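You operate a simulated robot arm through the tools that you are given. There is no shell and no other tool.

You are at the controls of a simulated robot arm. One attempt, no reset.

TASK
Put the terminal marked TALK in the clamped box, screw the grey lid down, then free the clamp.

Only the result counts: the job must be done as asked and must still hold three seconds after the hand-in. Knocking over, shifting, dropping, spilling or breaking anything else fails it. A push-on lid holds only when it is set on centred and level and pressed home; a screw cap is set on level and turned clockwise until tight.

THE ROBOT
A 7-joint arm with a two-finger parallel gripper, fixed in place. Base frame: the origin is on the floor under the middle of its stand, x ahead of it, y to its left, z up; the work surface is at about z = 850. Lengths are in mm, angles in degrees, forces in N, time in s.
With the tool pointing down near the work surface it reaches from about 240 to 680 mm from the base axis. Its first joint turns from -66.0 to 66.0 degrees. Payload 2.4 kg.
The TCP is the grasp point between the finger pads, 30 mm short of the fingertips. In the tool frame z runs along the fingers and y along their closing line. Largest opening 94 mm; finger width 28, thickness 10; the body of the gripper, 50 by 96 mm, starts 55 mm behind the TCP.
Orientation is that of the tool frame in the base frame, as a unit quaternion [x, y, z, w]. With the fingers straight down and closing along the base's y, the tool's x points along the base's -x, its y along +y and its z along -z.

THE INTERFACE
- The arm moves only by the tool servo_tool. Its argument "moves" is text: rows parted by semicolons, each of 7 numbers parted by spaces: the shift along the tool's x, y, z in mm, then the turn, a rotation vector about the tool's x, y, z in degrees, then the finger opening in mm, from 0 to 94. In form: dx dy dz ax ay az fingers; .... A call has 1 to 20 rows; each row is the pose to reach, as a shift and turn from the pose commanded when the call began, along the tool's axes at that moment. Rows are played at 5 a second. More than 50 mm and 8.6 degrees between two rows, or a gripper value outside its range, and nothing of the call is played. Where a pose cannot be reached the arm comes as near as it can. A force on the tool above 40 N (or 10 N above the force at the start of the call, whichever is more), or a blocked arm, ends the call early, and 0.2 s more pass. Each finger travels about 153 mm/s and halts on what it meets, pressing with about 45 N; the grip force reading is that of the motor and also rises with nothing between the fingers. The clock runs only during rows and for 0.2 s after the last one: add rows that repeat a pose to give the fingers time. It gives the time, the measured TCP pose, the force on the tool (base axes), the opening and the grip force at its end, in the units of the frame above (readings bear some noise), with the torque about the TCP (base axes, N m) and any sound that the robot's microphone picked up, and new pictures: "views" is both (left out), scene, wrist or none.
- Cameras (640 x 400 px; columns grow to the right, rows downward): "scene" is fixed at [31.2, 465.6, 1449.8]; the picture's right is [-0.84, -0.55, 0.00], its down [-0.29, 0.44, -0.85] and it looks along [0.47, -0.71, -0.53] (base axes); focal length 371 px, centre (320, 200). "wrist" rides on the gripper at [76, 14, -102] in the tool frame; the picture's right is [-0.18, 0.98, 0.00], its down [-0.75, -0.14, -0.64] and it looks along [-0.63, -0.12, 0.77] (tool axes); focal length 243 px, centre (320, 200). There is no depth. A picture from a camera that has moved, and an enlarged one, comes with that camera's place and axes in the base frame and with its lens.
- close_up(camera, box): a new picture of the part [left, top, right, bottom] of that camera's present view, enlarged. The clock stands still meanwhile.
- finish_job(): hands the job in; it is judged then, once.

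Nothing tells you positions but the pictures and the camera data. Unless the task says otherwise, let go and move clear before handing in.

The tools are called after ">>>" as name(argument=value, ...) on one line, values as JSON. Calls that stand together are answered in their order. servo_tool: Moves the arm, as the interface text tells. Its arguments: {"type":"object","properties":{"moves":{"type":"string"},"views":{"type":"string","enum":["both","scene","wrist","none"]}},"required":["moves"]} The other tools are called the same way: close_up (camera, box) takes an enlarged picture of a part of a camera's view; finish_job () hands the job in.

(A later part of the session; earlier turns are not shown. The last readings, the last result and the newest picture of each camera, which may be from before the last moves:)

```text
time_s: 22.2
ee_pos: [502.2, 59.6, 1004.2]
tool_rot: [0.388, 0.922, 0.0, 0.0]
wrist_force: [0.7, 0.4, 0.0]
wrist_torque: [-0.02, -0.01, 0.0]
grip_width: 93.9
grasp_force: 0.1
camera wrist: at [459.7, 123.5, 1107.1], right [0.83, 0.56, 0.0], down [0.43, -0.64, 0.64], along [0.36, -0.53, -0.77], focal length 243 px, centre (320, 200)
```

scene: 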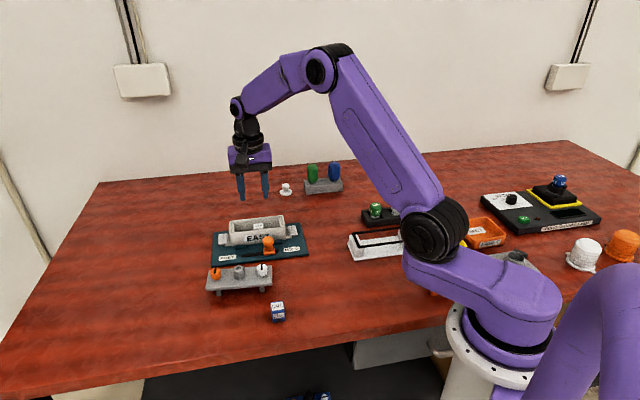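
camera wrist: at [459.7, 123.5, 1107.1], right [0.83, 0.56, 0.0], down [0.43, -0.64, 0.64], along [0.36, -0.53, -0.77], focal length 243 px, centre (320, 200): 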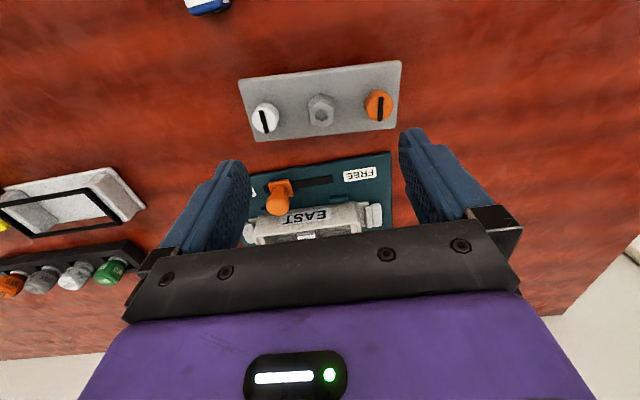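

>>> close_up(camera="wrist", box=[230, 45, 420, 165])

>>> close_up(camera="wrist", box=[290, 80, 350, 140])

>>> close_up(camera="scene", box=[195, 250, 285, 310])

```text
3.33 times, centred on (325, 105) of wrist
camera zoom: at [459.7, 123.5, 1107.1], right [0.83, 0.56, 0.0], down [0.43, -0.64, 0.64], along [0.36, -0.53, -0.77], focal length 809 px, centre (303, 517)
```

zoom: 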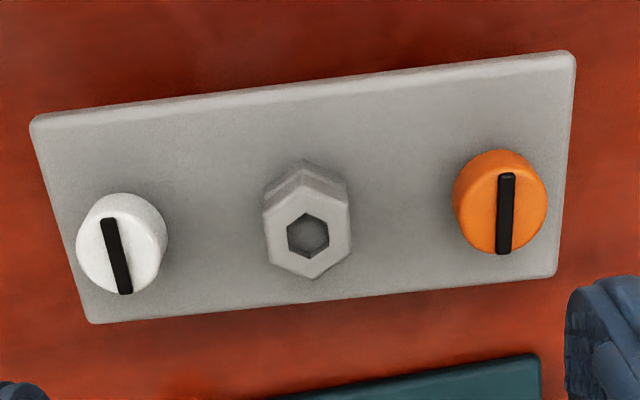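

```text
6.67 times, centred on (320, 110) of wrist
camera zoom: at [459.7, 123.5, 1107.1], right [0.83, 0.56, 0.0], down [0.43, -0.64, 0.64], along [0.36, -0.53, -0.77], focal length 1618 px, centre (320, 800)
```

zoom: 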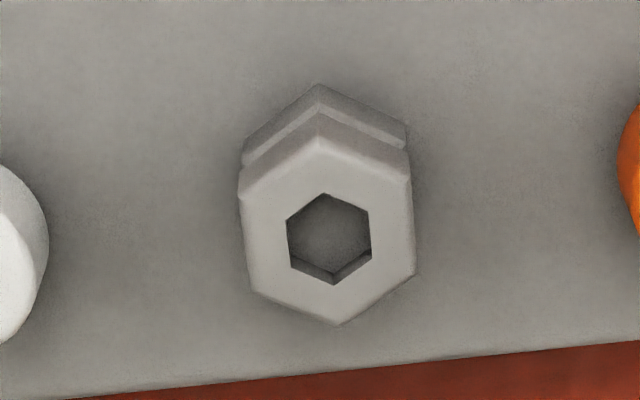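

```text
6.67 times, centred on (240, 280) of scene
camera zoom: at [31.2, 465.7, 1449.8], right [-0.84, -0.55, 0.0], down [-0.29, 0.44, -0.85], along [0.47, -0.71, -0.53], focal length 2473 px, centre (853, -333)
```

zoom: 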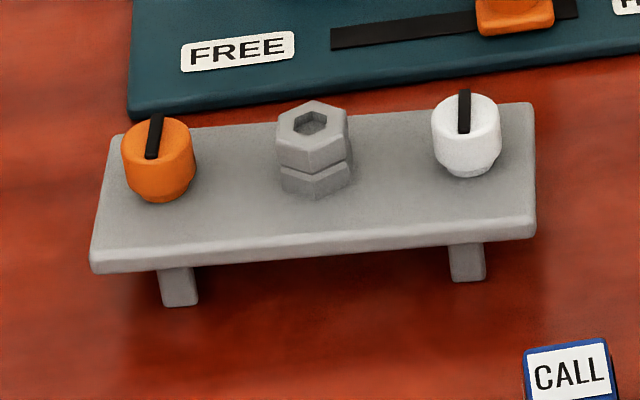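

Lid's long axis is about 4° off the tool and centred ~(1, 1.7) mm away; the hex boss has flats facing along the lid, ideal for gripping. I'll align and come down near it for a check.

>>> servo_tool(moves="1 1.7 0 0 0 4.1 60; 1 1.7 25 0 0 4.1 40; 1 1.7 50 0 0 4.1 36; 1 1.7 62 0 0 4.1 36; 1 1.7 62 0 0 4.1 36", views="wrist")

>>> close_up(camera="wrist", box=[210, 70, 430, 230])

>>> close_up(camera="scene", box=[195, 210, 305, 300])

```text
time_s: 23.4
ee_pos: [503.2, 62.7, 942.0]
tool_rot: [0.42, 0.908, 0.0, 0.0]
wrist_force: [-0.1, -0.4, 0.4]
wrist_torque: [0.01, -0.02, -0.03]
grip_width: 35.9
grasp_force: 0.0
camera wrist: at [465.7, 128.7, 1044.9], right [0.87, 0.49, 0.0], down [0.38, -0.67, 0.64], along [0.32, -0.56, -0.77], focal length 243 px, centre (320, 200)
```

wrist: 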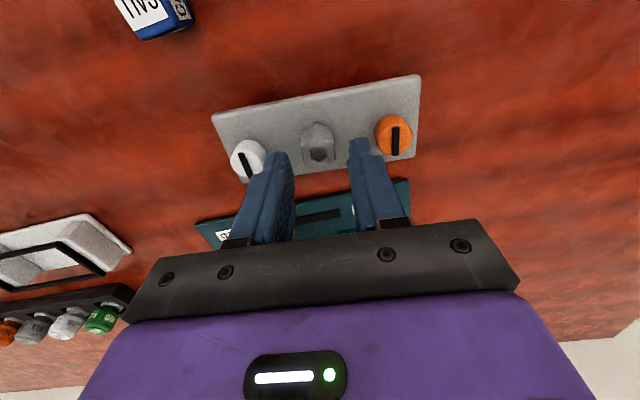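

```text
2.50 times, centred on (320, 150) of wrist
camera zoom: at [465.7, 128.7, 1044.9], right [0.87, 0.49, 0.0], down [0.38, -0.67, 0.64], along [0.32, -0.56, -0.77], focal length 606 px, centre (320, 325)
```

zoom: 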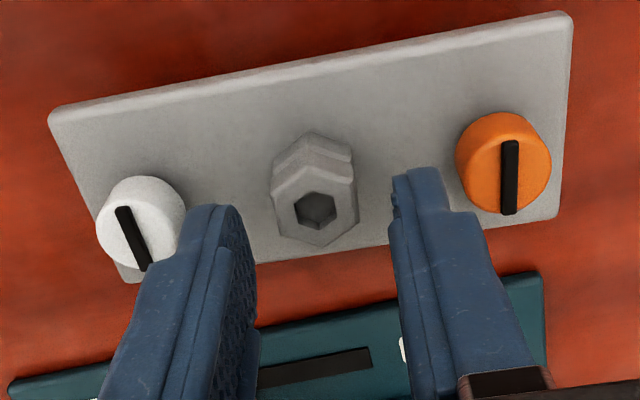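

```text
4.44 times, centred on (250, 255) of scene
camera zoom: at [31.2, 465.6, 1449.8], right [-0.84, -0.55, 0.0], down [-0.29, 0.44, -0.85], along [0.47, -0.71, -0.53], focal length 1649 px, centre (631, -44)
```

zoom: 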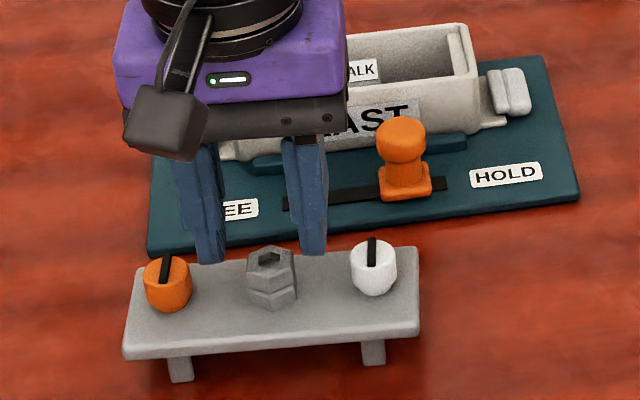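

Alignment is within about 1.5 mm; correcting that and descending so the fingertips stop just above the plate around the hex boss.

>>> servo_tool(moves="-1.5 -1.2 0 0 0 0 36; -1.5 -1.2 10 0 0 0 36; -1.5 -1.2 20 0 0 0 36; -1.5 -1.2 26 0 0 0 36; -1.5 -1.2 30 0 0 0 36; -1.5 -1.2 30 0 0 0 36", views="wrist")

>>> close_up(camera="wrist", box=[200, 90, 440, 250])

>>> close_up(camera="scene", box=[195, 240, 285, 310])

```text
time_s: 24.8
ee_pos: [502.8, 58.7, 914.0]
tool_rot: [0.421, 0.907, 0.001, 0.0]
wrist_force: [-6.1, -2.3, 26.7]
wrist_torque: [-0.11, 0.39, -0.05]
grip_width: 35.9
grasp_force: 0.0
camera wrist: at [465.4, 126.4, 1016.6], right [0.87, 0.49, 0.0], down [0.38, -0.67, 0.64], along [0.32, -0.56, -0.77], focal length 243 px, centre (320, 200)
```

wrist: 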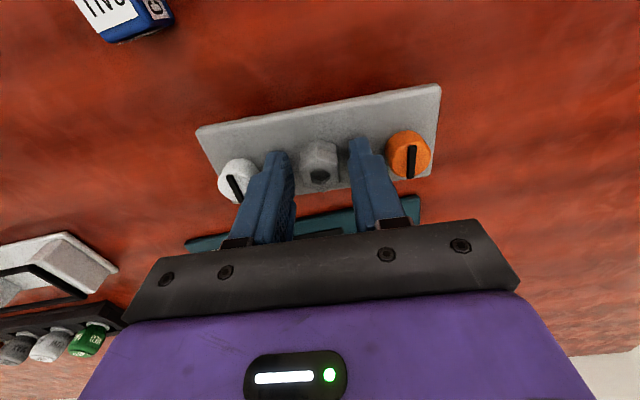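

```text
2.50 times, centred on (320, 170) of wrist
camera zoom: at [465.4, 126.4, 1016.6], right [0.87, 0.49, 0.0], down [0.38, -0.67, 0.64], along [0.32, -0.56, -0.77], focal length 606 px, centre (320, 275)
```

zoom: 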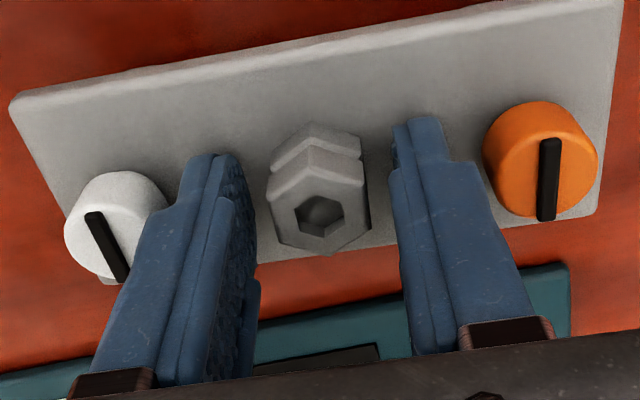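

```text
5.71 times, centred on (240, 275) of scene
camera zoom: at [30.6, 465.5, 1449.8], right [-0.84, -0.55, 0.0], down [-0.29, 0.44, -0.85], along [0.47, -0.71, -0.53], focal length 2120 px, centre (777, -229)
```

zoom: 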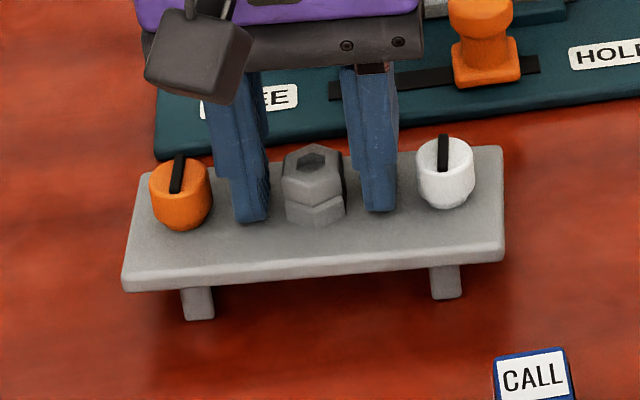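

Fingertips met the plate (top at z ≈ 884, so a bit higher than assumed). Backing off 3 mm, centring, then closing on the hex.

>>> servo_tool(moves="0 0 -4 0 0 0 36; 2 0 -5 0 0 0 36; 2 0 -5 0 0 0 36", views="wrist")

>>> close_up(camera="wrist", box=[200, 90, 440, 250])

>>> close_up(camera="scene", box=[195, 240, 285, 310])

```text
time_s: 25.6
ee_pos: [501.9, 61.4, 916.0]
tool_rot: [0.421, 0.907, 0.0, 0.0]
wrist_force: [-0.3, 0.4, -0.3]
wrist_torque: [-0.03, -0.01, -0.01]
grip_width: 36.2
grasp_force: 0.0
camera wrist: at [464.0, 128.3, 1019.8], right [0.87, 0.5, 0.0], down [0.38, -0.67, 0.64], along [0.32, -0.56, -0.77], focal length 243 px, centre (320, 200)
```

wrist: 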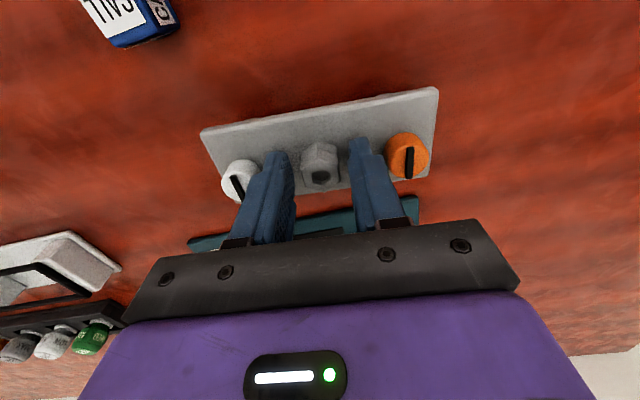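

```text
2.50 times, centred on (320, 170) of wrist
camera zoom: at [464.0, 128.3, 1019.8], right [0.87, 0.5, 0.0], down [0.38, -0.67, 0.64], along [0.32, -0.56, -0.77], focal length 606 px, centre (320, 275)
```

zoom: 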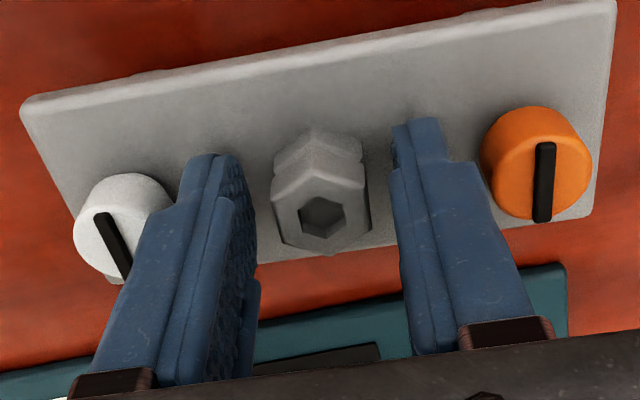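

```text
5.71 times, centred on (240, 275) of scene
camera zoom: at [31.2, 465.6, 1449.8], right [-0.84, -0.55, 0.0], down [-0.29, 0.44, -0.85], along [0.47, -0.71, -0.53], focal length 2120 px, centre (777, -229)
```

zoom: 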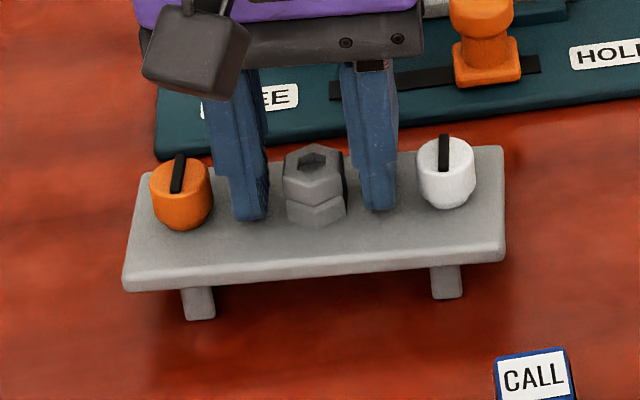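

Fingertips hover ~2 mm above the plate with the hex centred; gripping the hex and lifting straight up a little.

>>> servo_tool(moves="0 0 0 0 0 0 25; 0 0 0 0 0 0 10; 0 0 0 0 0 0 10; 0 0 0 0 0 0 10; 0 0 -5 0 0 0 10; 0 0 -15 0 0 0 10; 0 0 -30 0 0 0 10; 0 0 -30 0 0 0 10", views="both")

>>> close_up(camera="wrist", box=[200, 70, 440, 230])

>>> close_up(camera="scene", box=[195, 230, 295, 310])

```text
time_s: 27.4
ee_pos: [502.2, 60.5, 948.9]
tool_rot: [0.42, 0.907, 0.0, 0.0]
wrist_force: [-0.3, -0.6, -0.9]
wrist_torque: [0.0, -0.01, -0.04]
grip_width: 22.9
grasp_force: 45.0
camera wrist: at [464.3, 128.1, 1050.9], right [0.87, 0.49, 0.0], down [0.38, -0.67, 0.64], along [0.32, -0.56, -0.77], focal length 243 px, centre (320, 200)
```

scene: 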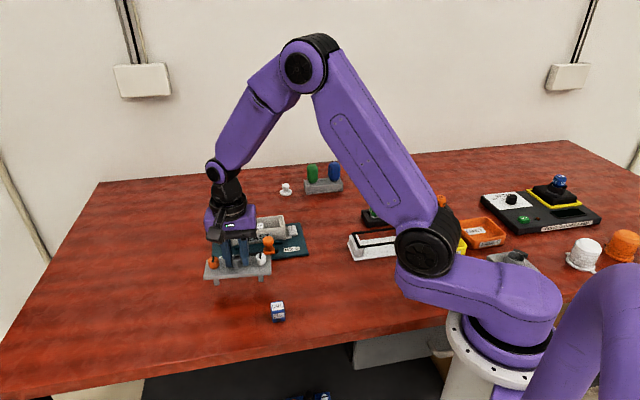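
wrist: 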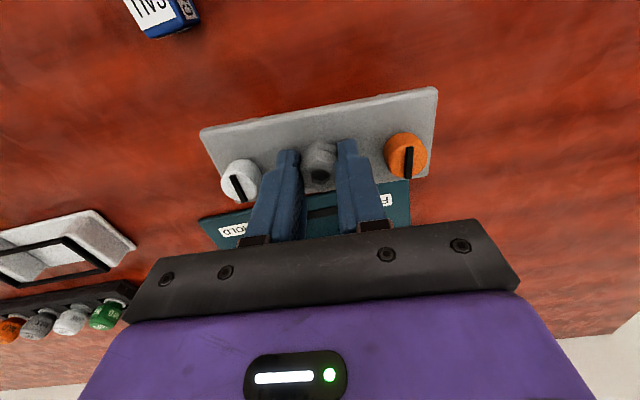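

```text
2.50 times, centred on (320, 150) of wrist
camera zoom: at [464.3, 128.1, 1050.9], right [0.87, 0.49, 0.0], down [0.38, -0.67, 0.64], along [0.32, -0.56, -0.77], focal length 606 px, centre (320, 325)
```

zoom: 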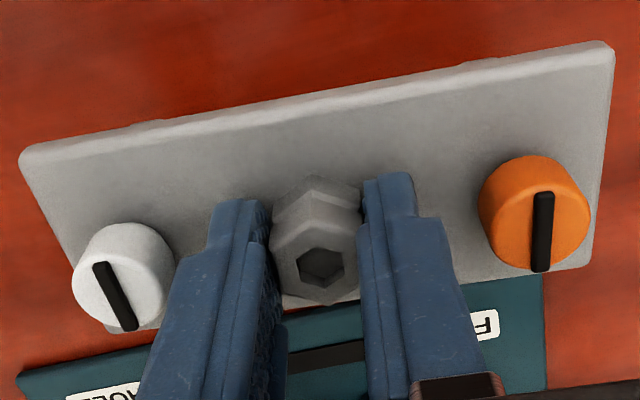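

```text
5.00 times, centred on (245, 270) of scene
camera zoom: at [31.2, 465.6, 1449.8], right [-0.84, -0.55, 0.0], down [-0.29, 0.44, -0.85], along [0.47, -0.71, -0.53], focal length 1855 px, centre (695, -150)
```

zoom: 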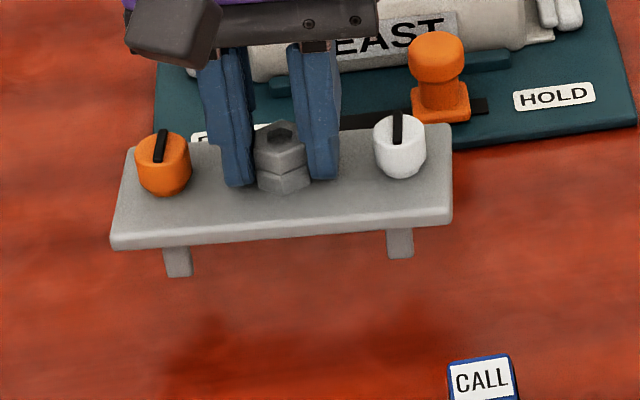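

The posts lift with the lid, so they're its own feet/guides. Before inserting it I want to see the underside, so I'll raise it well clear and tilt it toward the scene camera.

>>> servo_tool(moves="0 0 -40 0 0 0 10; 10 -5 -80 0 0 0 10; 30 -13 -110 0 0 0 10; 50 -22 -130 0 0 0 10; 70 -30 -145 0 0 0 10; 82 -35 -150 0 0 0 10; 82 -35 -150 0 8 0 10; 82 -35 -150 0 16 0 10; 82 -35 -150 0 24 0 10; 82 -35 -150 0 32 0 10; 82 -35 -150 0 40 0 10; 82 -35 -150 0 48 0 10; 82 -35 -150 0 48 0 10", views="scene")

```text
time_s: 30.2
ee_pos: [422.1, 102.6, 1097.3]
tool_rot: [0.385, 0.828, 0.172, -0.369]
wrist_force: [0.9, -0.2, -0.6]
wrist_torque: [-0.03, -0.01, -0.01]
grip_width: 23.0
grasp_force: 44.7
```

scene: 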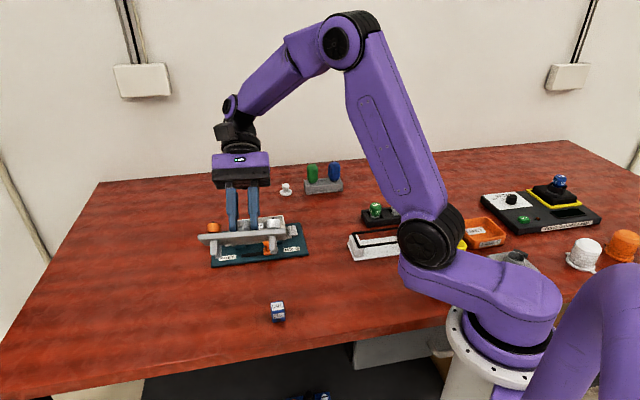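

>>> close_up(camera="scene", box=[185, 200, 305, 280])

>>> close_up(camera="scene", box=[190, 215, 240, 255])

```text
5.00 times, centred on (245, 240) of scene
camera zoom: at [31.2, 465.6, 1449.8], right [-0.84, -0.55, 0.0], down [-0.29, 0.44, -0.85], along [0.47, -0.71, -0.53], focal length 1855 px, centre (695, 0)
```

zoom: 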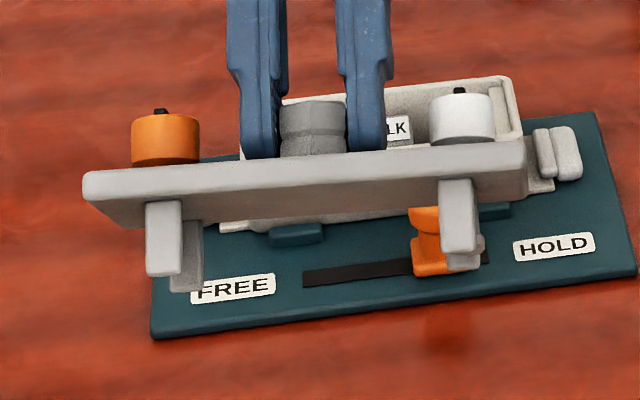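

```text
10.00 times, centred on (215, 235) of scene
camera zoom: at [31.2, 465.6, 1449.8], right [-0.84, -0.55, 0.0], down [-0.29, 0.44, -0.85], along [0.47, -0.71, -0.53], focal length 3710 px, centre (1370, -150)
```

zoom: 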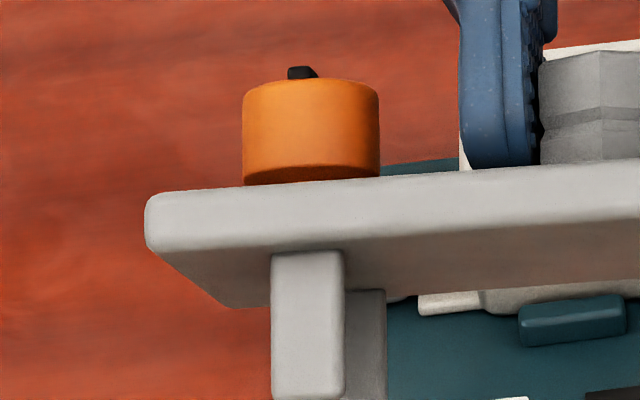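

I can see four feet (two per end); tilting further to see the bottom face fully.

>>> servo_tool(moves="0 0 0 0 8 0 10; 0 0 0 0 16 0 10; 0 0 0 0 24 0 10; 0 0 0 0 32 0 10; 0 0 0 0 32 0 10", views="scene")

>>> close_up(camera="scene", box=[185, 190, 305, 270])

```text
time_s: 31.4
ee_pos: [421.8, 102.2, 1098.3]
tool_rot: [0.322, 0.694, 0.271, -0.584]
wrist_force: [-0.1, -0.7, -1.6]
wrist_torque: [-0.05, -0.02, 0.01]
grip_width: 23.0
grasp_force: 44.6
```

scene: 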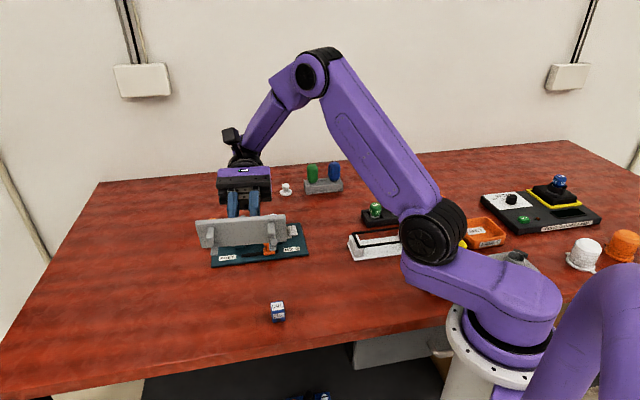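

```text
5.00 times, centred on (245, 230) of scene
camera zoom: at [31.2, 465.6, 1449.8], right [-0.84, -0.55, 0.0], down [-0.29, 0.44, -0.85], along [0.47, -0.71, -0.53], focal length 1855 px, centre (695, 50)
```

zoom: 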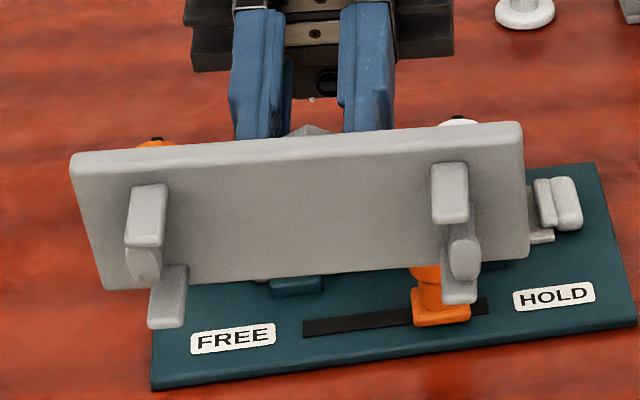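

>>> close_up(camera="scene", box=[195, 210, 245, 260])

>>> close_up(camera="scene", box=[250, 210, 300, 260])

```text
8.00 times, centred on (220, 235) of scene
camera zoom: at [31.2, 465.6, 1449.8], right [-0.84, -0.55, 0.0], down [-0.29, 0.44, -0.85], along [0.47, -0.71, -0.53], focal length 2968 px, centre (1120, -80)
```

zoom: 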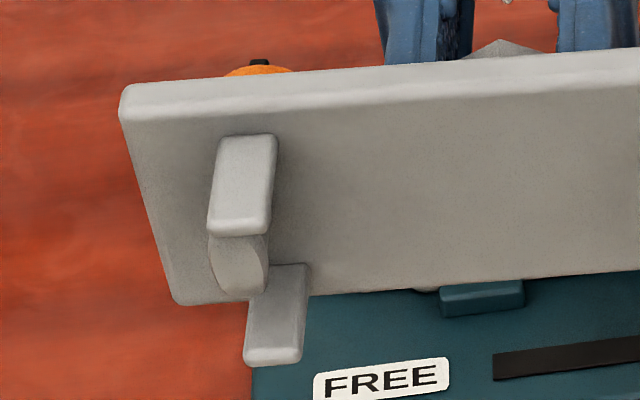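

```text
8.00 times, centred on (275, 235) of scene
camera zoom: at [31.2, 465.6, 1449.8], right [-0.84, -0.55, 0.0], down [-0.29, 0.44, -0.85], along [0.47, -0.71, -0.53], focal length 2968 px, centre (680, -80)
```

zoom: 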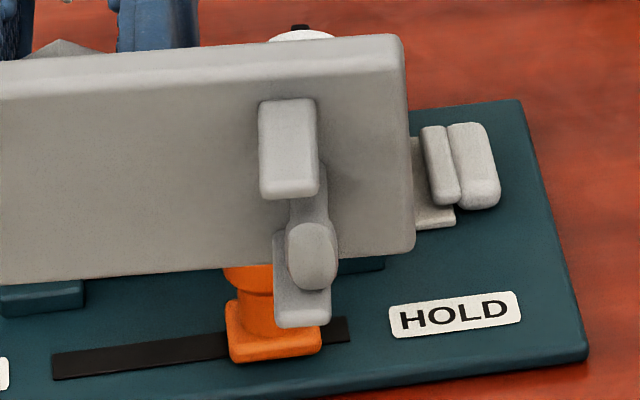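

Underside understood: four guide feet flank two screw shafts, and they'll go inside the box. I'll return the lid to level now.

>>> servo_tool(moves="0 0 0 0 -8 0 10; 0 0 0 0 -16 0 10; 0 0 0 0 -24 0 10; 0 0 0 0 -32 0 10; 0 0 0 0 -40 0 10; 0 0 0 0 -48 0 10; 0 0 0 0 -56 0 10; 0 0 0 0 -64 0 10; 0 0 0 0 -72 0 10; 0 0 0 0 -80 0 10; 0 0 0 0 -80 0 10", views="wrist")

>>> close_up(camera="wrist", box=[190, 60, 450, 230])

```text
time_s: 33.8
ee_pos: [422.4, 102.0, 1097.6]
tool_rot: [0.42, 0.908, -0.001, 0.001]
wrist_force: [-0.3, 0.0, -1.6]
wrist_torque: [-0.02, 0.01, 0.01]
grip_width: 23.0
grasp_force: 45.2
camera wrist: at [384.2, 168.3, 1200.1], right [0.87, 0.49, 0.0], down [0.38, -0.67, 0.64], along [0.32, -0.56, -0.77], focal length 243 px, centre (320, 200)
```

wrist: 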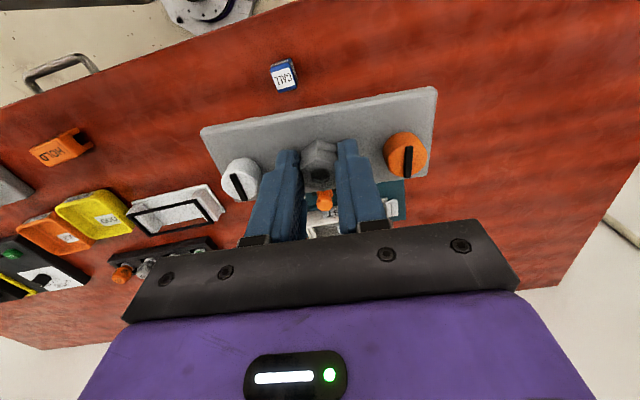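

```text
2.35 times, centred on (320, 145) of wrist
camera zoom: at [384.2, 168.3, 1200.1], right [0.87, 0.49, 0.0], down [0.38, -0.67, 0.64], along [0.32, -0.56, -0.77], focal length 571 px, centre (320, 329)
```

zoom: 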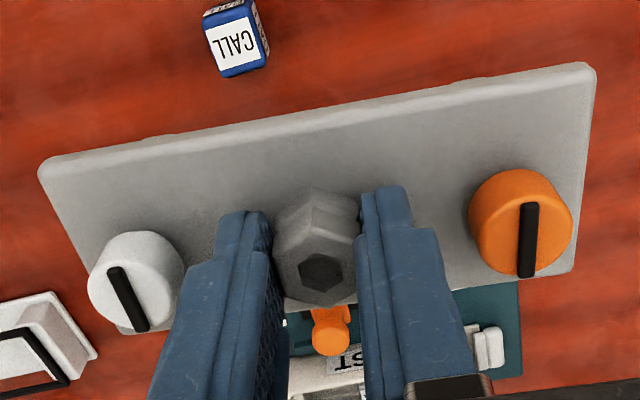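

The lid is unchanged in the grip. Carrying it over the box at height and turning it to the box's axis.

>>> servo_tool(moves="-36 0 0 0 0 -0.7 10; -73 0 0 0 0 -1.4 10; -109 0 0 0 0 -2 10; -145 0 0 0 0 -2.7 10; -181 0 0 0 0 -3.4 10; -218 0 0 0 0 -4 10; -254 -0.5 0 0 0 -4.65 10; -254 -0.5 35 0 0 -4.65 10; -254 -0.5 70 0 0 -4.65 10; -254 -0.5 95 0 0 -4.65 10; -254 -0.5 95 0 0 -4.65 10", views="both")

>>> close_up(camera="wrist", box=[190, 40, 450, 240])

>>> close_up(camera="scene", box=[195, 180, 315, 270])

```text
time_s: 36.2
ee_pos: [586.8, -92.8, 1002.2]
tool_rot: [0.383, 0.924, 0.0, 0.0]
wrist_force: [0.3, -1.2, -1.3]
wrist_torque: [0.03, 0.01, -0.01]
grip_width: 23.0
grasp_force: 45.1
camera wrist: at [542.7, -29.7, 1105.0], right [0.83, 0.56, 0.0], down [0.43, -0.63, 0.64], along [0.36, -0.53, -0.77], focal length 243 px, centre (320, 200)
```

scene: 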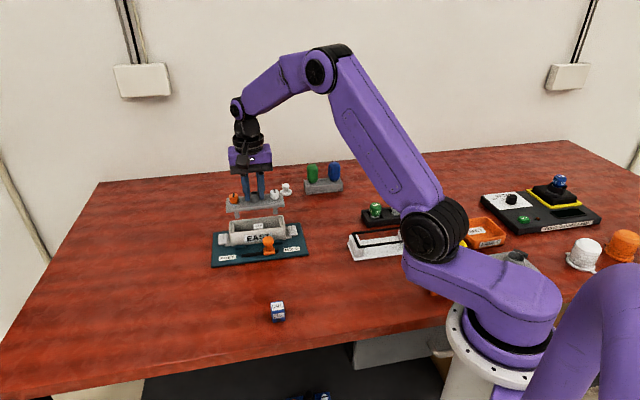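
wrist: 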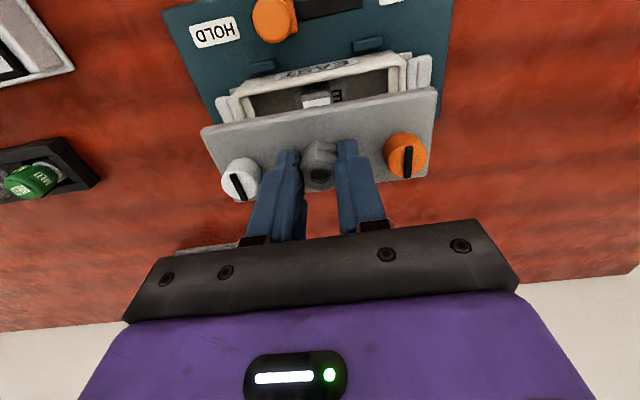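

```text
2.00 times, centred on (320, 140) of wrist
camera zoom: at [542.7, -29.7, 1105.0], right [0.83, 0.56, 0.0], down [0.43, -0.63, 0.64], along [0.36, -0.53, -0.77], focal length 485 px, centre (320, 320)
```

zoom: 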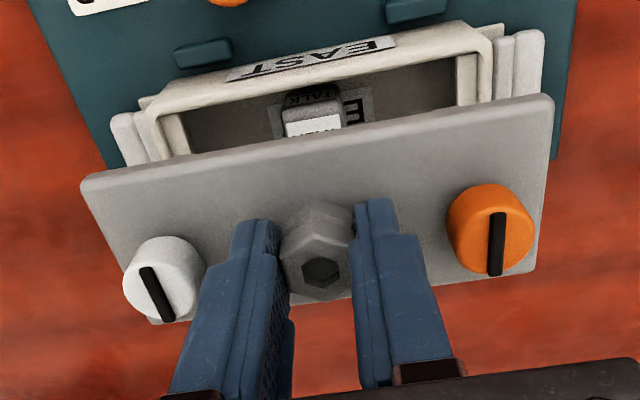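

```text
4.44 times, centred on (255, 225) of scene
camera zoom: at [31.2, 465.6, 1449.8], right [-0.84, -0.55, 0.0], down [-0.29, 0.44, -0.85], along [0.47, -0.71, -0.53], focal length 1649 px, centre (609, 89)
```

zoom: 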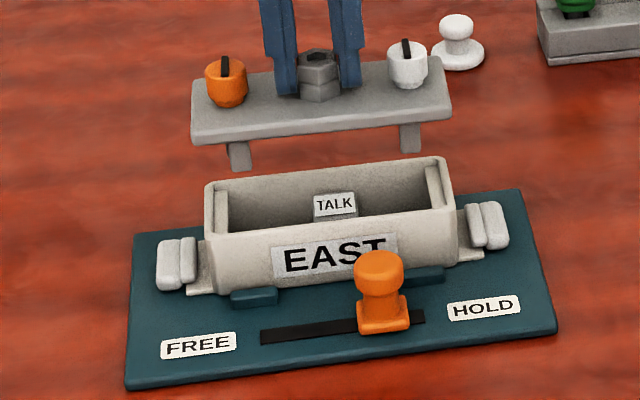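

Lid hovers aligned above the box; lowering to where the feet are just above the rim to check alignment from both cameras.

>>> servo_tool(moves="0 0 15 0 0 0 10; 0 0 27 0 0 0 10; 0 0 32 0 0 0 10; 0 0 32 0 0 0 10", views="wrist")

>>> close_up(camera="wrist", box=[190, 40, 450, 240])

>>> close_up(camera="scene", box=[215, 190, 305, 260])

```text
time_s: 37.2
ee_pos: [586.4, -92.5, 969.7]
tool_rot: [0.383, 0.924, 0.0, 0.0]
wrist_force: [-0.4, -0.6, -0.7]
wrist_torque: [0.0, 0.0, -0.01]
grip_width: 22.9
grasp_force: 45.2
camera wrist: at [542.7, -29.6, 1073.0], right [0.83, 0.56, 0.0], down [0.43, -0.63, 0.64], along [0.36, -0.53, -0.77], focal length 243 px, centre (320, 200)
```

wrist: 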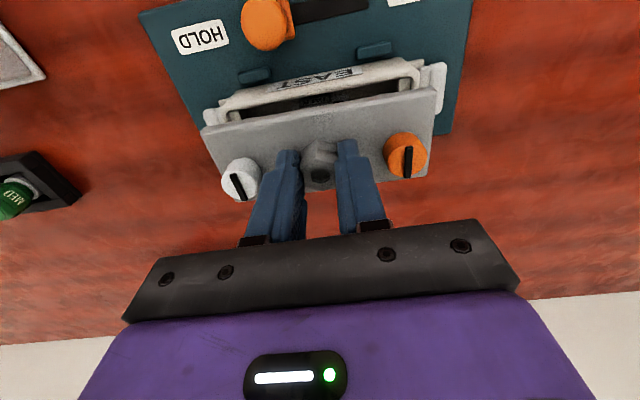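

```text
2.00 times, centred on (320, 140) of wrist
camera zoom: at [542.7, -29.6, 1073.0], right [0.83, 0.56, 0.0], down [0.43, -0.63, 0.64], along [0.36, -0.53, -0.77], focal length 485 px, centre (320, 320)
```

zoom: 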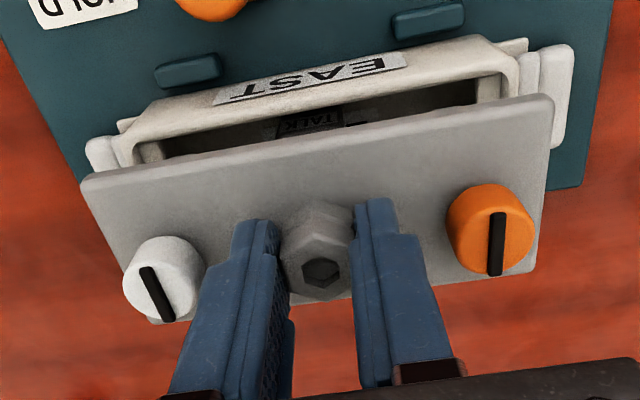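

```text
5.71 times, centred on (260, 225) of scene
camera zoom: at [31.2, 465.6, 1449.8], right [-0.84, -0.55, 0.0], down [-0.29, 0.44, -0.85], along [0.47, -0.71, -0.53], focal length 2120 px, centre (663, 57)
```

zoom: 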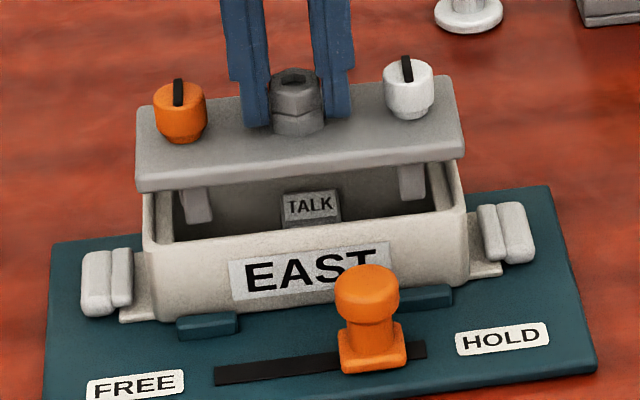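

From the scene camera the lid's ends line up with the box's ends within about 1 mm. Checking the front edge more closely in both views.

>>> close_up(camera="wrist", box=[190, 50, 330, 150])

>>> close_up(camera="wrist", box=[320, 40, 460, 140])

>>> close_up(camera="scene", box=[225, 205, 265, 245])

>>> close_up(camera="scene", box=[260, 200, 300, 240])

```text
4.00 times, centred on (260, 100) of wrist
camera zoom: at [542.7, -29.6, 1073.0], right [0.83, 0.56, 0.0], down [0.43, -0.63, 0.64], along [0.36, -0.53, -0.77], focal length 970 px, centre (560, 600)
```

zoom: 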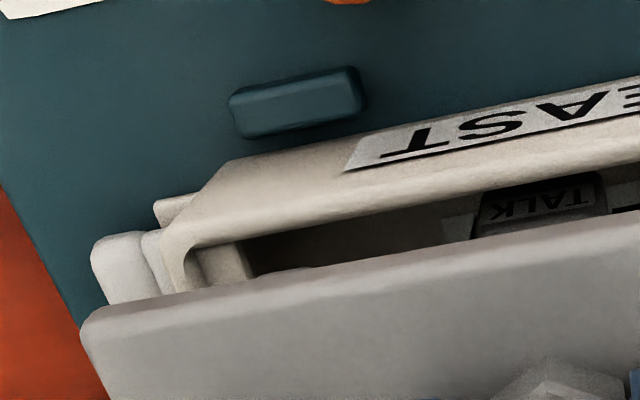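

```text
4.00 times, centred on (390, 90) of wrist
camera zoom: at [542.7, -29.6, 1073.0], right [0.83, 0.56, 0.0], down [0.43, -0.63, 0.64], along [0.36, -0.53, -0.77], focal length 970 px, centre (40, 640)
```

zoom: 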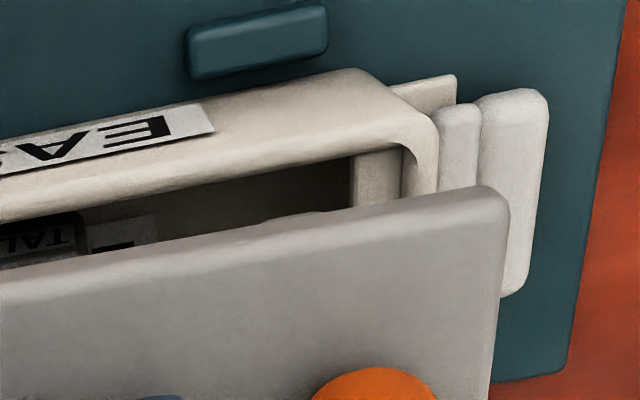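

```text
10.00 times, centred on (245, 225) of scene
camera zoom: at [31.2, 465.6, 1449.8], right [-0.84, -0.55, 0.0], down [-0.29, 0.44, -0.85], along [0.47, -0.71, -0.53], focal length 3710 px, centre (1070, -50)
```

zoom: 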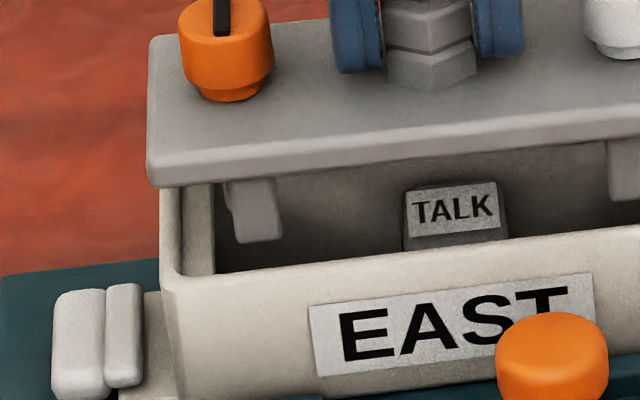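

```text
10.00 times, centred on (280, 220) of scene
camera zoom: at [31.2, 465.6, 1449.8], right [-0.84, -0.55, 0.0], down [-0.29, 0.44, -0.85], along [0.47, -0.71, -0.53], focal length 3710 px, centre (720, 0)
```

zoom: 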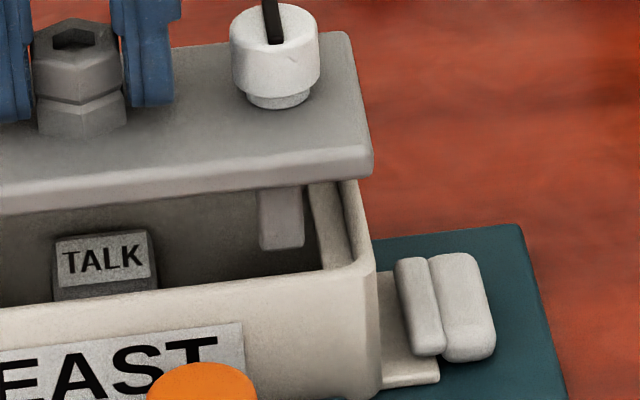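

Combining both views (and since lid and box outlines should match), I now take the rim at z ≈ 904, so the lid sits ~3.5 mm too far back. Raising slightly, shifting, and re-checking.

>>> servo_tool(moves="0 0 -6 0 0 0 10; 3.5 0.4 -6 0 0 0 10; 3.5 0.4 -6 0 0 0 10", views="wrist")

>>> close_up(camera="wrist", box=[190, 50, 330, 150])

>>> close_up(camera="wrist", box=[320, 40, 460, 140])

>>> close_up(camera="scene", box=[225, 205, 265, 245])

>>> close_up(camera="scene", box=[260, 200, 300, 240])

```text
time_s: 38.0
ee_pos: [583.8, -89.9, 976.6]
tool_rot: [0.383, 0.924, -0.001, 0.0]
wrist_force: [0.5, 0.6, -0.7]
wrist_torque: [0.0, 0.0, -0.01]
grip_width: 23.0
grasp_force: 45.2
camera wrist: at [540.7, -26.7, 1079.3], right [0.83, 0.56, 0.0], down [0.43, -0.63, 0.64], along [0.36, -0.53, -0.77], focal length 243 px, centre (320, 200)
```

wrist: 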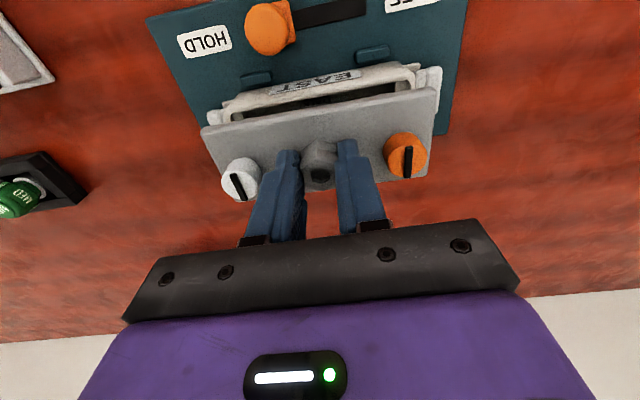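

```text
4.00 times, centred on (260, 100) of wrist
camera zoom: at [540.7, -26.7, 1079.3], right [0.83, 0.56, 0.0], down [0.43, -0.63, 0.64], along [0.36, -0.53, -0.77], focal length 970 px, centre (560, 600)
```

zoom: 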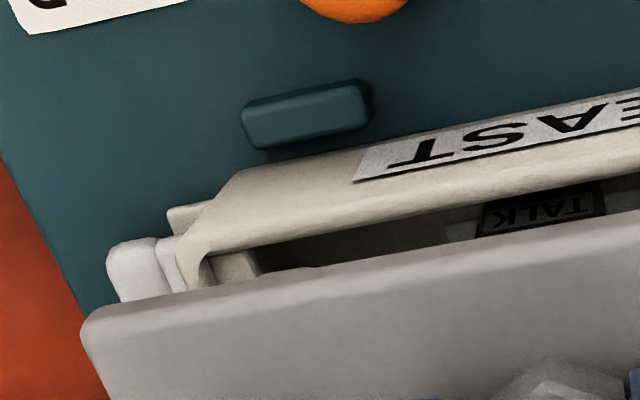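

```text
4.00 times, centred on (390, 90) of wrist
camera zoom: at [540.7, -26.7, 1079.3], right [0.83, 0.56, 0.0], down [0.43, -0.63, 0.64], along [0.36, -0.53, -0.77], focal length 970 px, centre (40, 640)
```

zoom: 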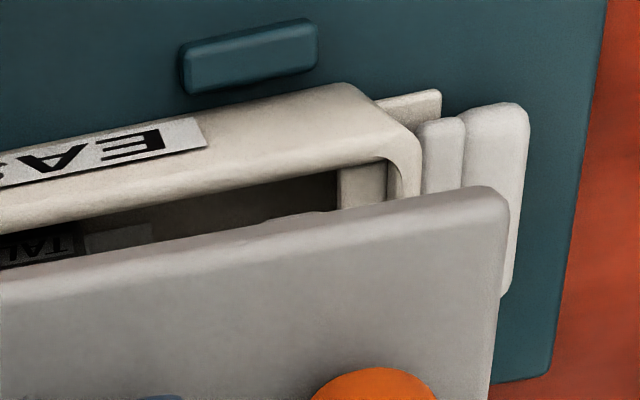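

```text
10.00 times, centred on (245, 225) of scene
camera zoom: at [31.2, 465.6, 1449.8], right [-0.84, -0.55, 0.0], down [-0.29, 0.44, -0.85], along [0.47, -0.71, -0.53], focal length 3710 px, centre (1070, -50)
```

zoom: 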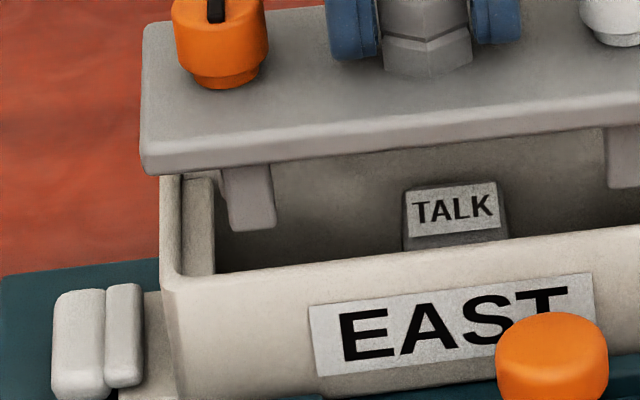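

```text
10.00 times, centred on (280, 220) of scene
camera zoom: at [31.2, 465.6, 1449.8], right [-0.84, -0.55, 0.0], down [-0.29, 0.44, -0.85], along [0.47, -0.71, -0.53], focal length 3710 px, centre (720, 0)
```

zoom: 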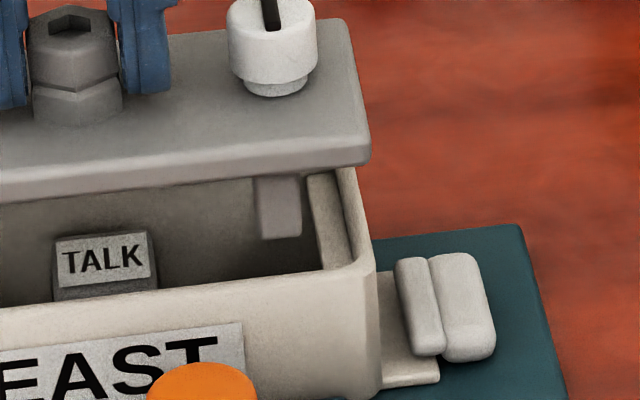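

Alignment now looks within ~1–2 mm by every method. Lowering slowly so the feet enter the box, watching the force.

>>> servo_tool(moves="0.4 0 3 0 0 0 10; 0.4 0 6 0 0 0 10; 0.4 0 9 0 0 0 10; 0.4 0 12 0 0 0 10; 0.4 0 15 0 0 0 10; 0.4 0 15 0 0 0 10", views="wrist")

>>> close_up(camera="scene", box=[215, 190, 305, 260])

>>> close_up(camera="wrist", box=[190, 40, 450, 200])

```text
time_s: 39.4
ee_pos: [582.1, -89.3, 960.9]
tool_rot: [0.383, 0.924, 0.0, 0.0]
wrist_force: [-1.0, -0.2, -1.0]
wrist_torque: [0.03, -0.01, 0.0]
grip_width: 23.0
grasp_force: 44.8
camera wrist: at [540.1, -26.4, 1064.2], right [0.83, 0.56, 0.0], down [0.43, -0.63, 0.64], along [0.36, -0.53, -0.77], focal length 243 px, centre (320, 200)
```

wrist: 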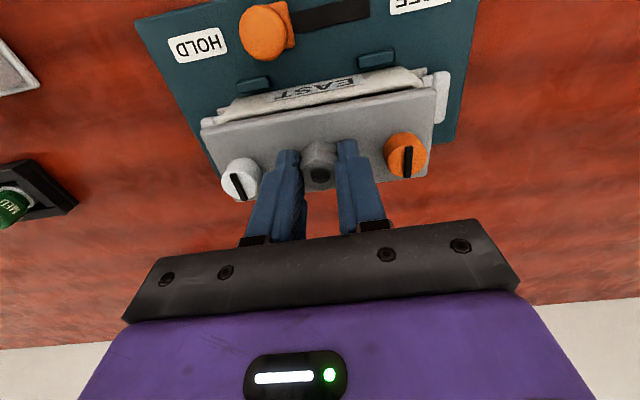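

```text
5.71 times, centred on (260, 225) of scene
camera zoom: at [31.2, 465.6, 1449.8], right [-0.84, -0.55, 0.0], down [-0.29, 0.44, -0.85], along [0.47, -0.71, -0.53], focal length 2120 px, centre (663, 57)
```

zoom: 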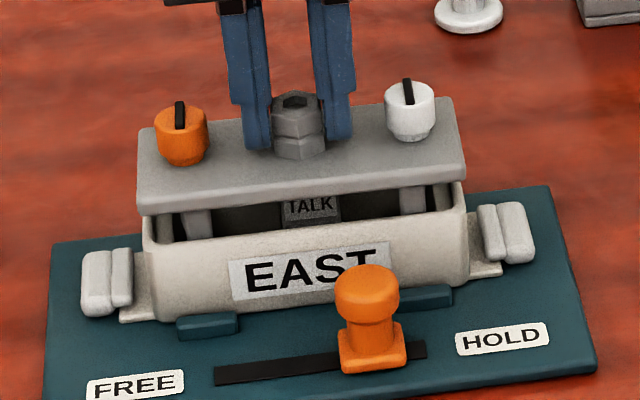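

```text
2.46 times, centred on (320, 120) of wrist
camera zoom: at [540.1, -26.4, 1064.2], right [0.83, 0.56, 0.0], down [0.43, -0.63, 0.64], along [0.36, -0.53, -0.77], focal length 597 px, centre (320, 397)
```

zoom: 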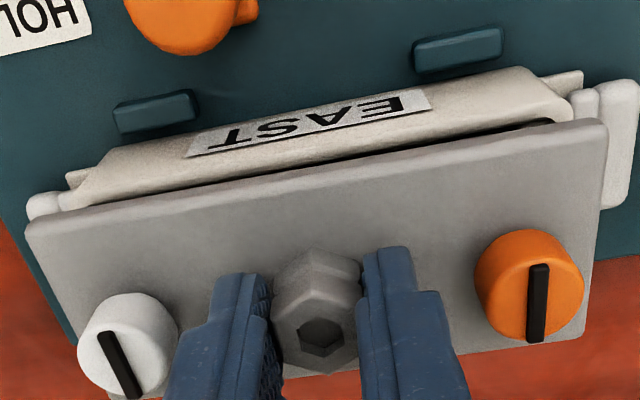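

The feet are inside with no contact force. Continuing down gently toward seating.

>>> servo_tool(moves="0 0 3 0 0 0 10; 0 0 6 0 0 0 10; 0 0 9 0 0 0 10; 0 0 12 0 0 0 10; 0 0 12 0 0 0 10", views="none")

>>> close_up(camera="scene", box=[215, 190, 305, 260])

>>> close_up(camera="wrist", box=[190, 40, 450, 200])

```text
time_s: 40.6
ee_pos: [583.1, -89.6, 948.7]
tool_rot: [0.383, 0.924, 0.0, 0.001]
wrist_force: [-0.2, -0.4, -1.4]
wrist_torque: [0.0, 0.04, 0.01]
grip_width: 23.0
grasp_force: 45.1
```

```text
5.71 times, centred on (260, 225) of scene
camera zoom: at [31.2, 465.6, 1449.8], right [-0.84, -0.55, 0.0], down [-0.29, 0.44, -0.85], along [0.47, -0.71, -0.53], focal length 2120 px, centre (663, 57)
```

zoom: 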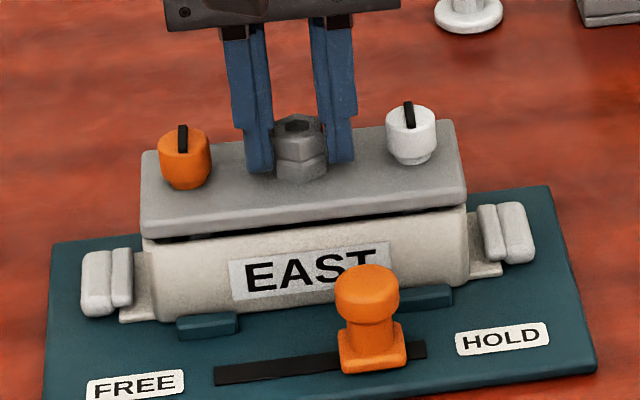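

```text
2.46 times, centred on (320, 120) of wrist
camera zoom: at [540.3, -26.3, 1052.0], right [0.83, 0.56, 0.0], down [0.43, -0.63, 0.64], along [0.36, -0.53, -0.77], focal length 597 px, centre (320, 397)
```

zoom: 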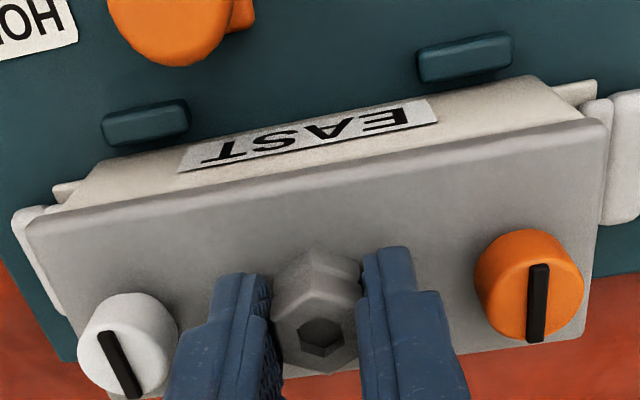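

Nearly seated and well aligned; now the final millimetres until contact.

>>> servo_tool(moves="0 -0.5 1 0 0 0 10; 0 -0.5 2 0 0 0 10; 0 -0.5 3 0 0 0 10; 0 -0.5 4 0 0 0 10; 0 -0.5 4 0 0 0 10", views="none")

>>> close_up(camera="scene", box=[215, 190, 305, 260])

```text
time_s: 41.8
ee_pos: [582.6, -89.8, 943.8]
tool_rot: [0.384, 0.924, 0.0, 0.0]
wrist_force: [0.2, -0.6, -1.1]
wrist_torque: [-0.04, -0.04, 0.04]
grip_width: 23.1
grasp_force: 44.7
```

```text
5.71 times, centred on (260, 225) of scene
camera zoom: at [31.2, 465.6, 1449.8], right [-0.84, -0.55, 0.0], down [-0.29, 0.44, -0.85], along [0.47, -0.71, -0.53], focal length 2120 px, centre (663, 57)
```

zoom: 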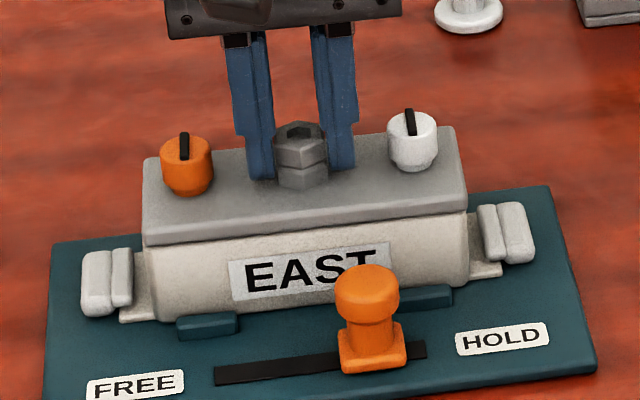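

>>> servo_tool(moves="0 0 1 0 0 0 10; 0 0 2 0 0 0 10; 0 0 2.5 0 0 0 10; 0 0 2.5 0 0 0 10", views="none")

```text
time_s: 42.8
ee_pos: [583.9, -90.1, 944.3]
tool_rot: [0.383, 0.924, 0.001, 0.001]
wrist_force: [-6.7, 2.2, 28.0]
wrist_torque: [0.09, 0.88, 0.01]
grip_width: 23.2
grasp_force: 45.4
```

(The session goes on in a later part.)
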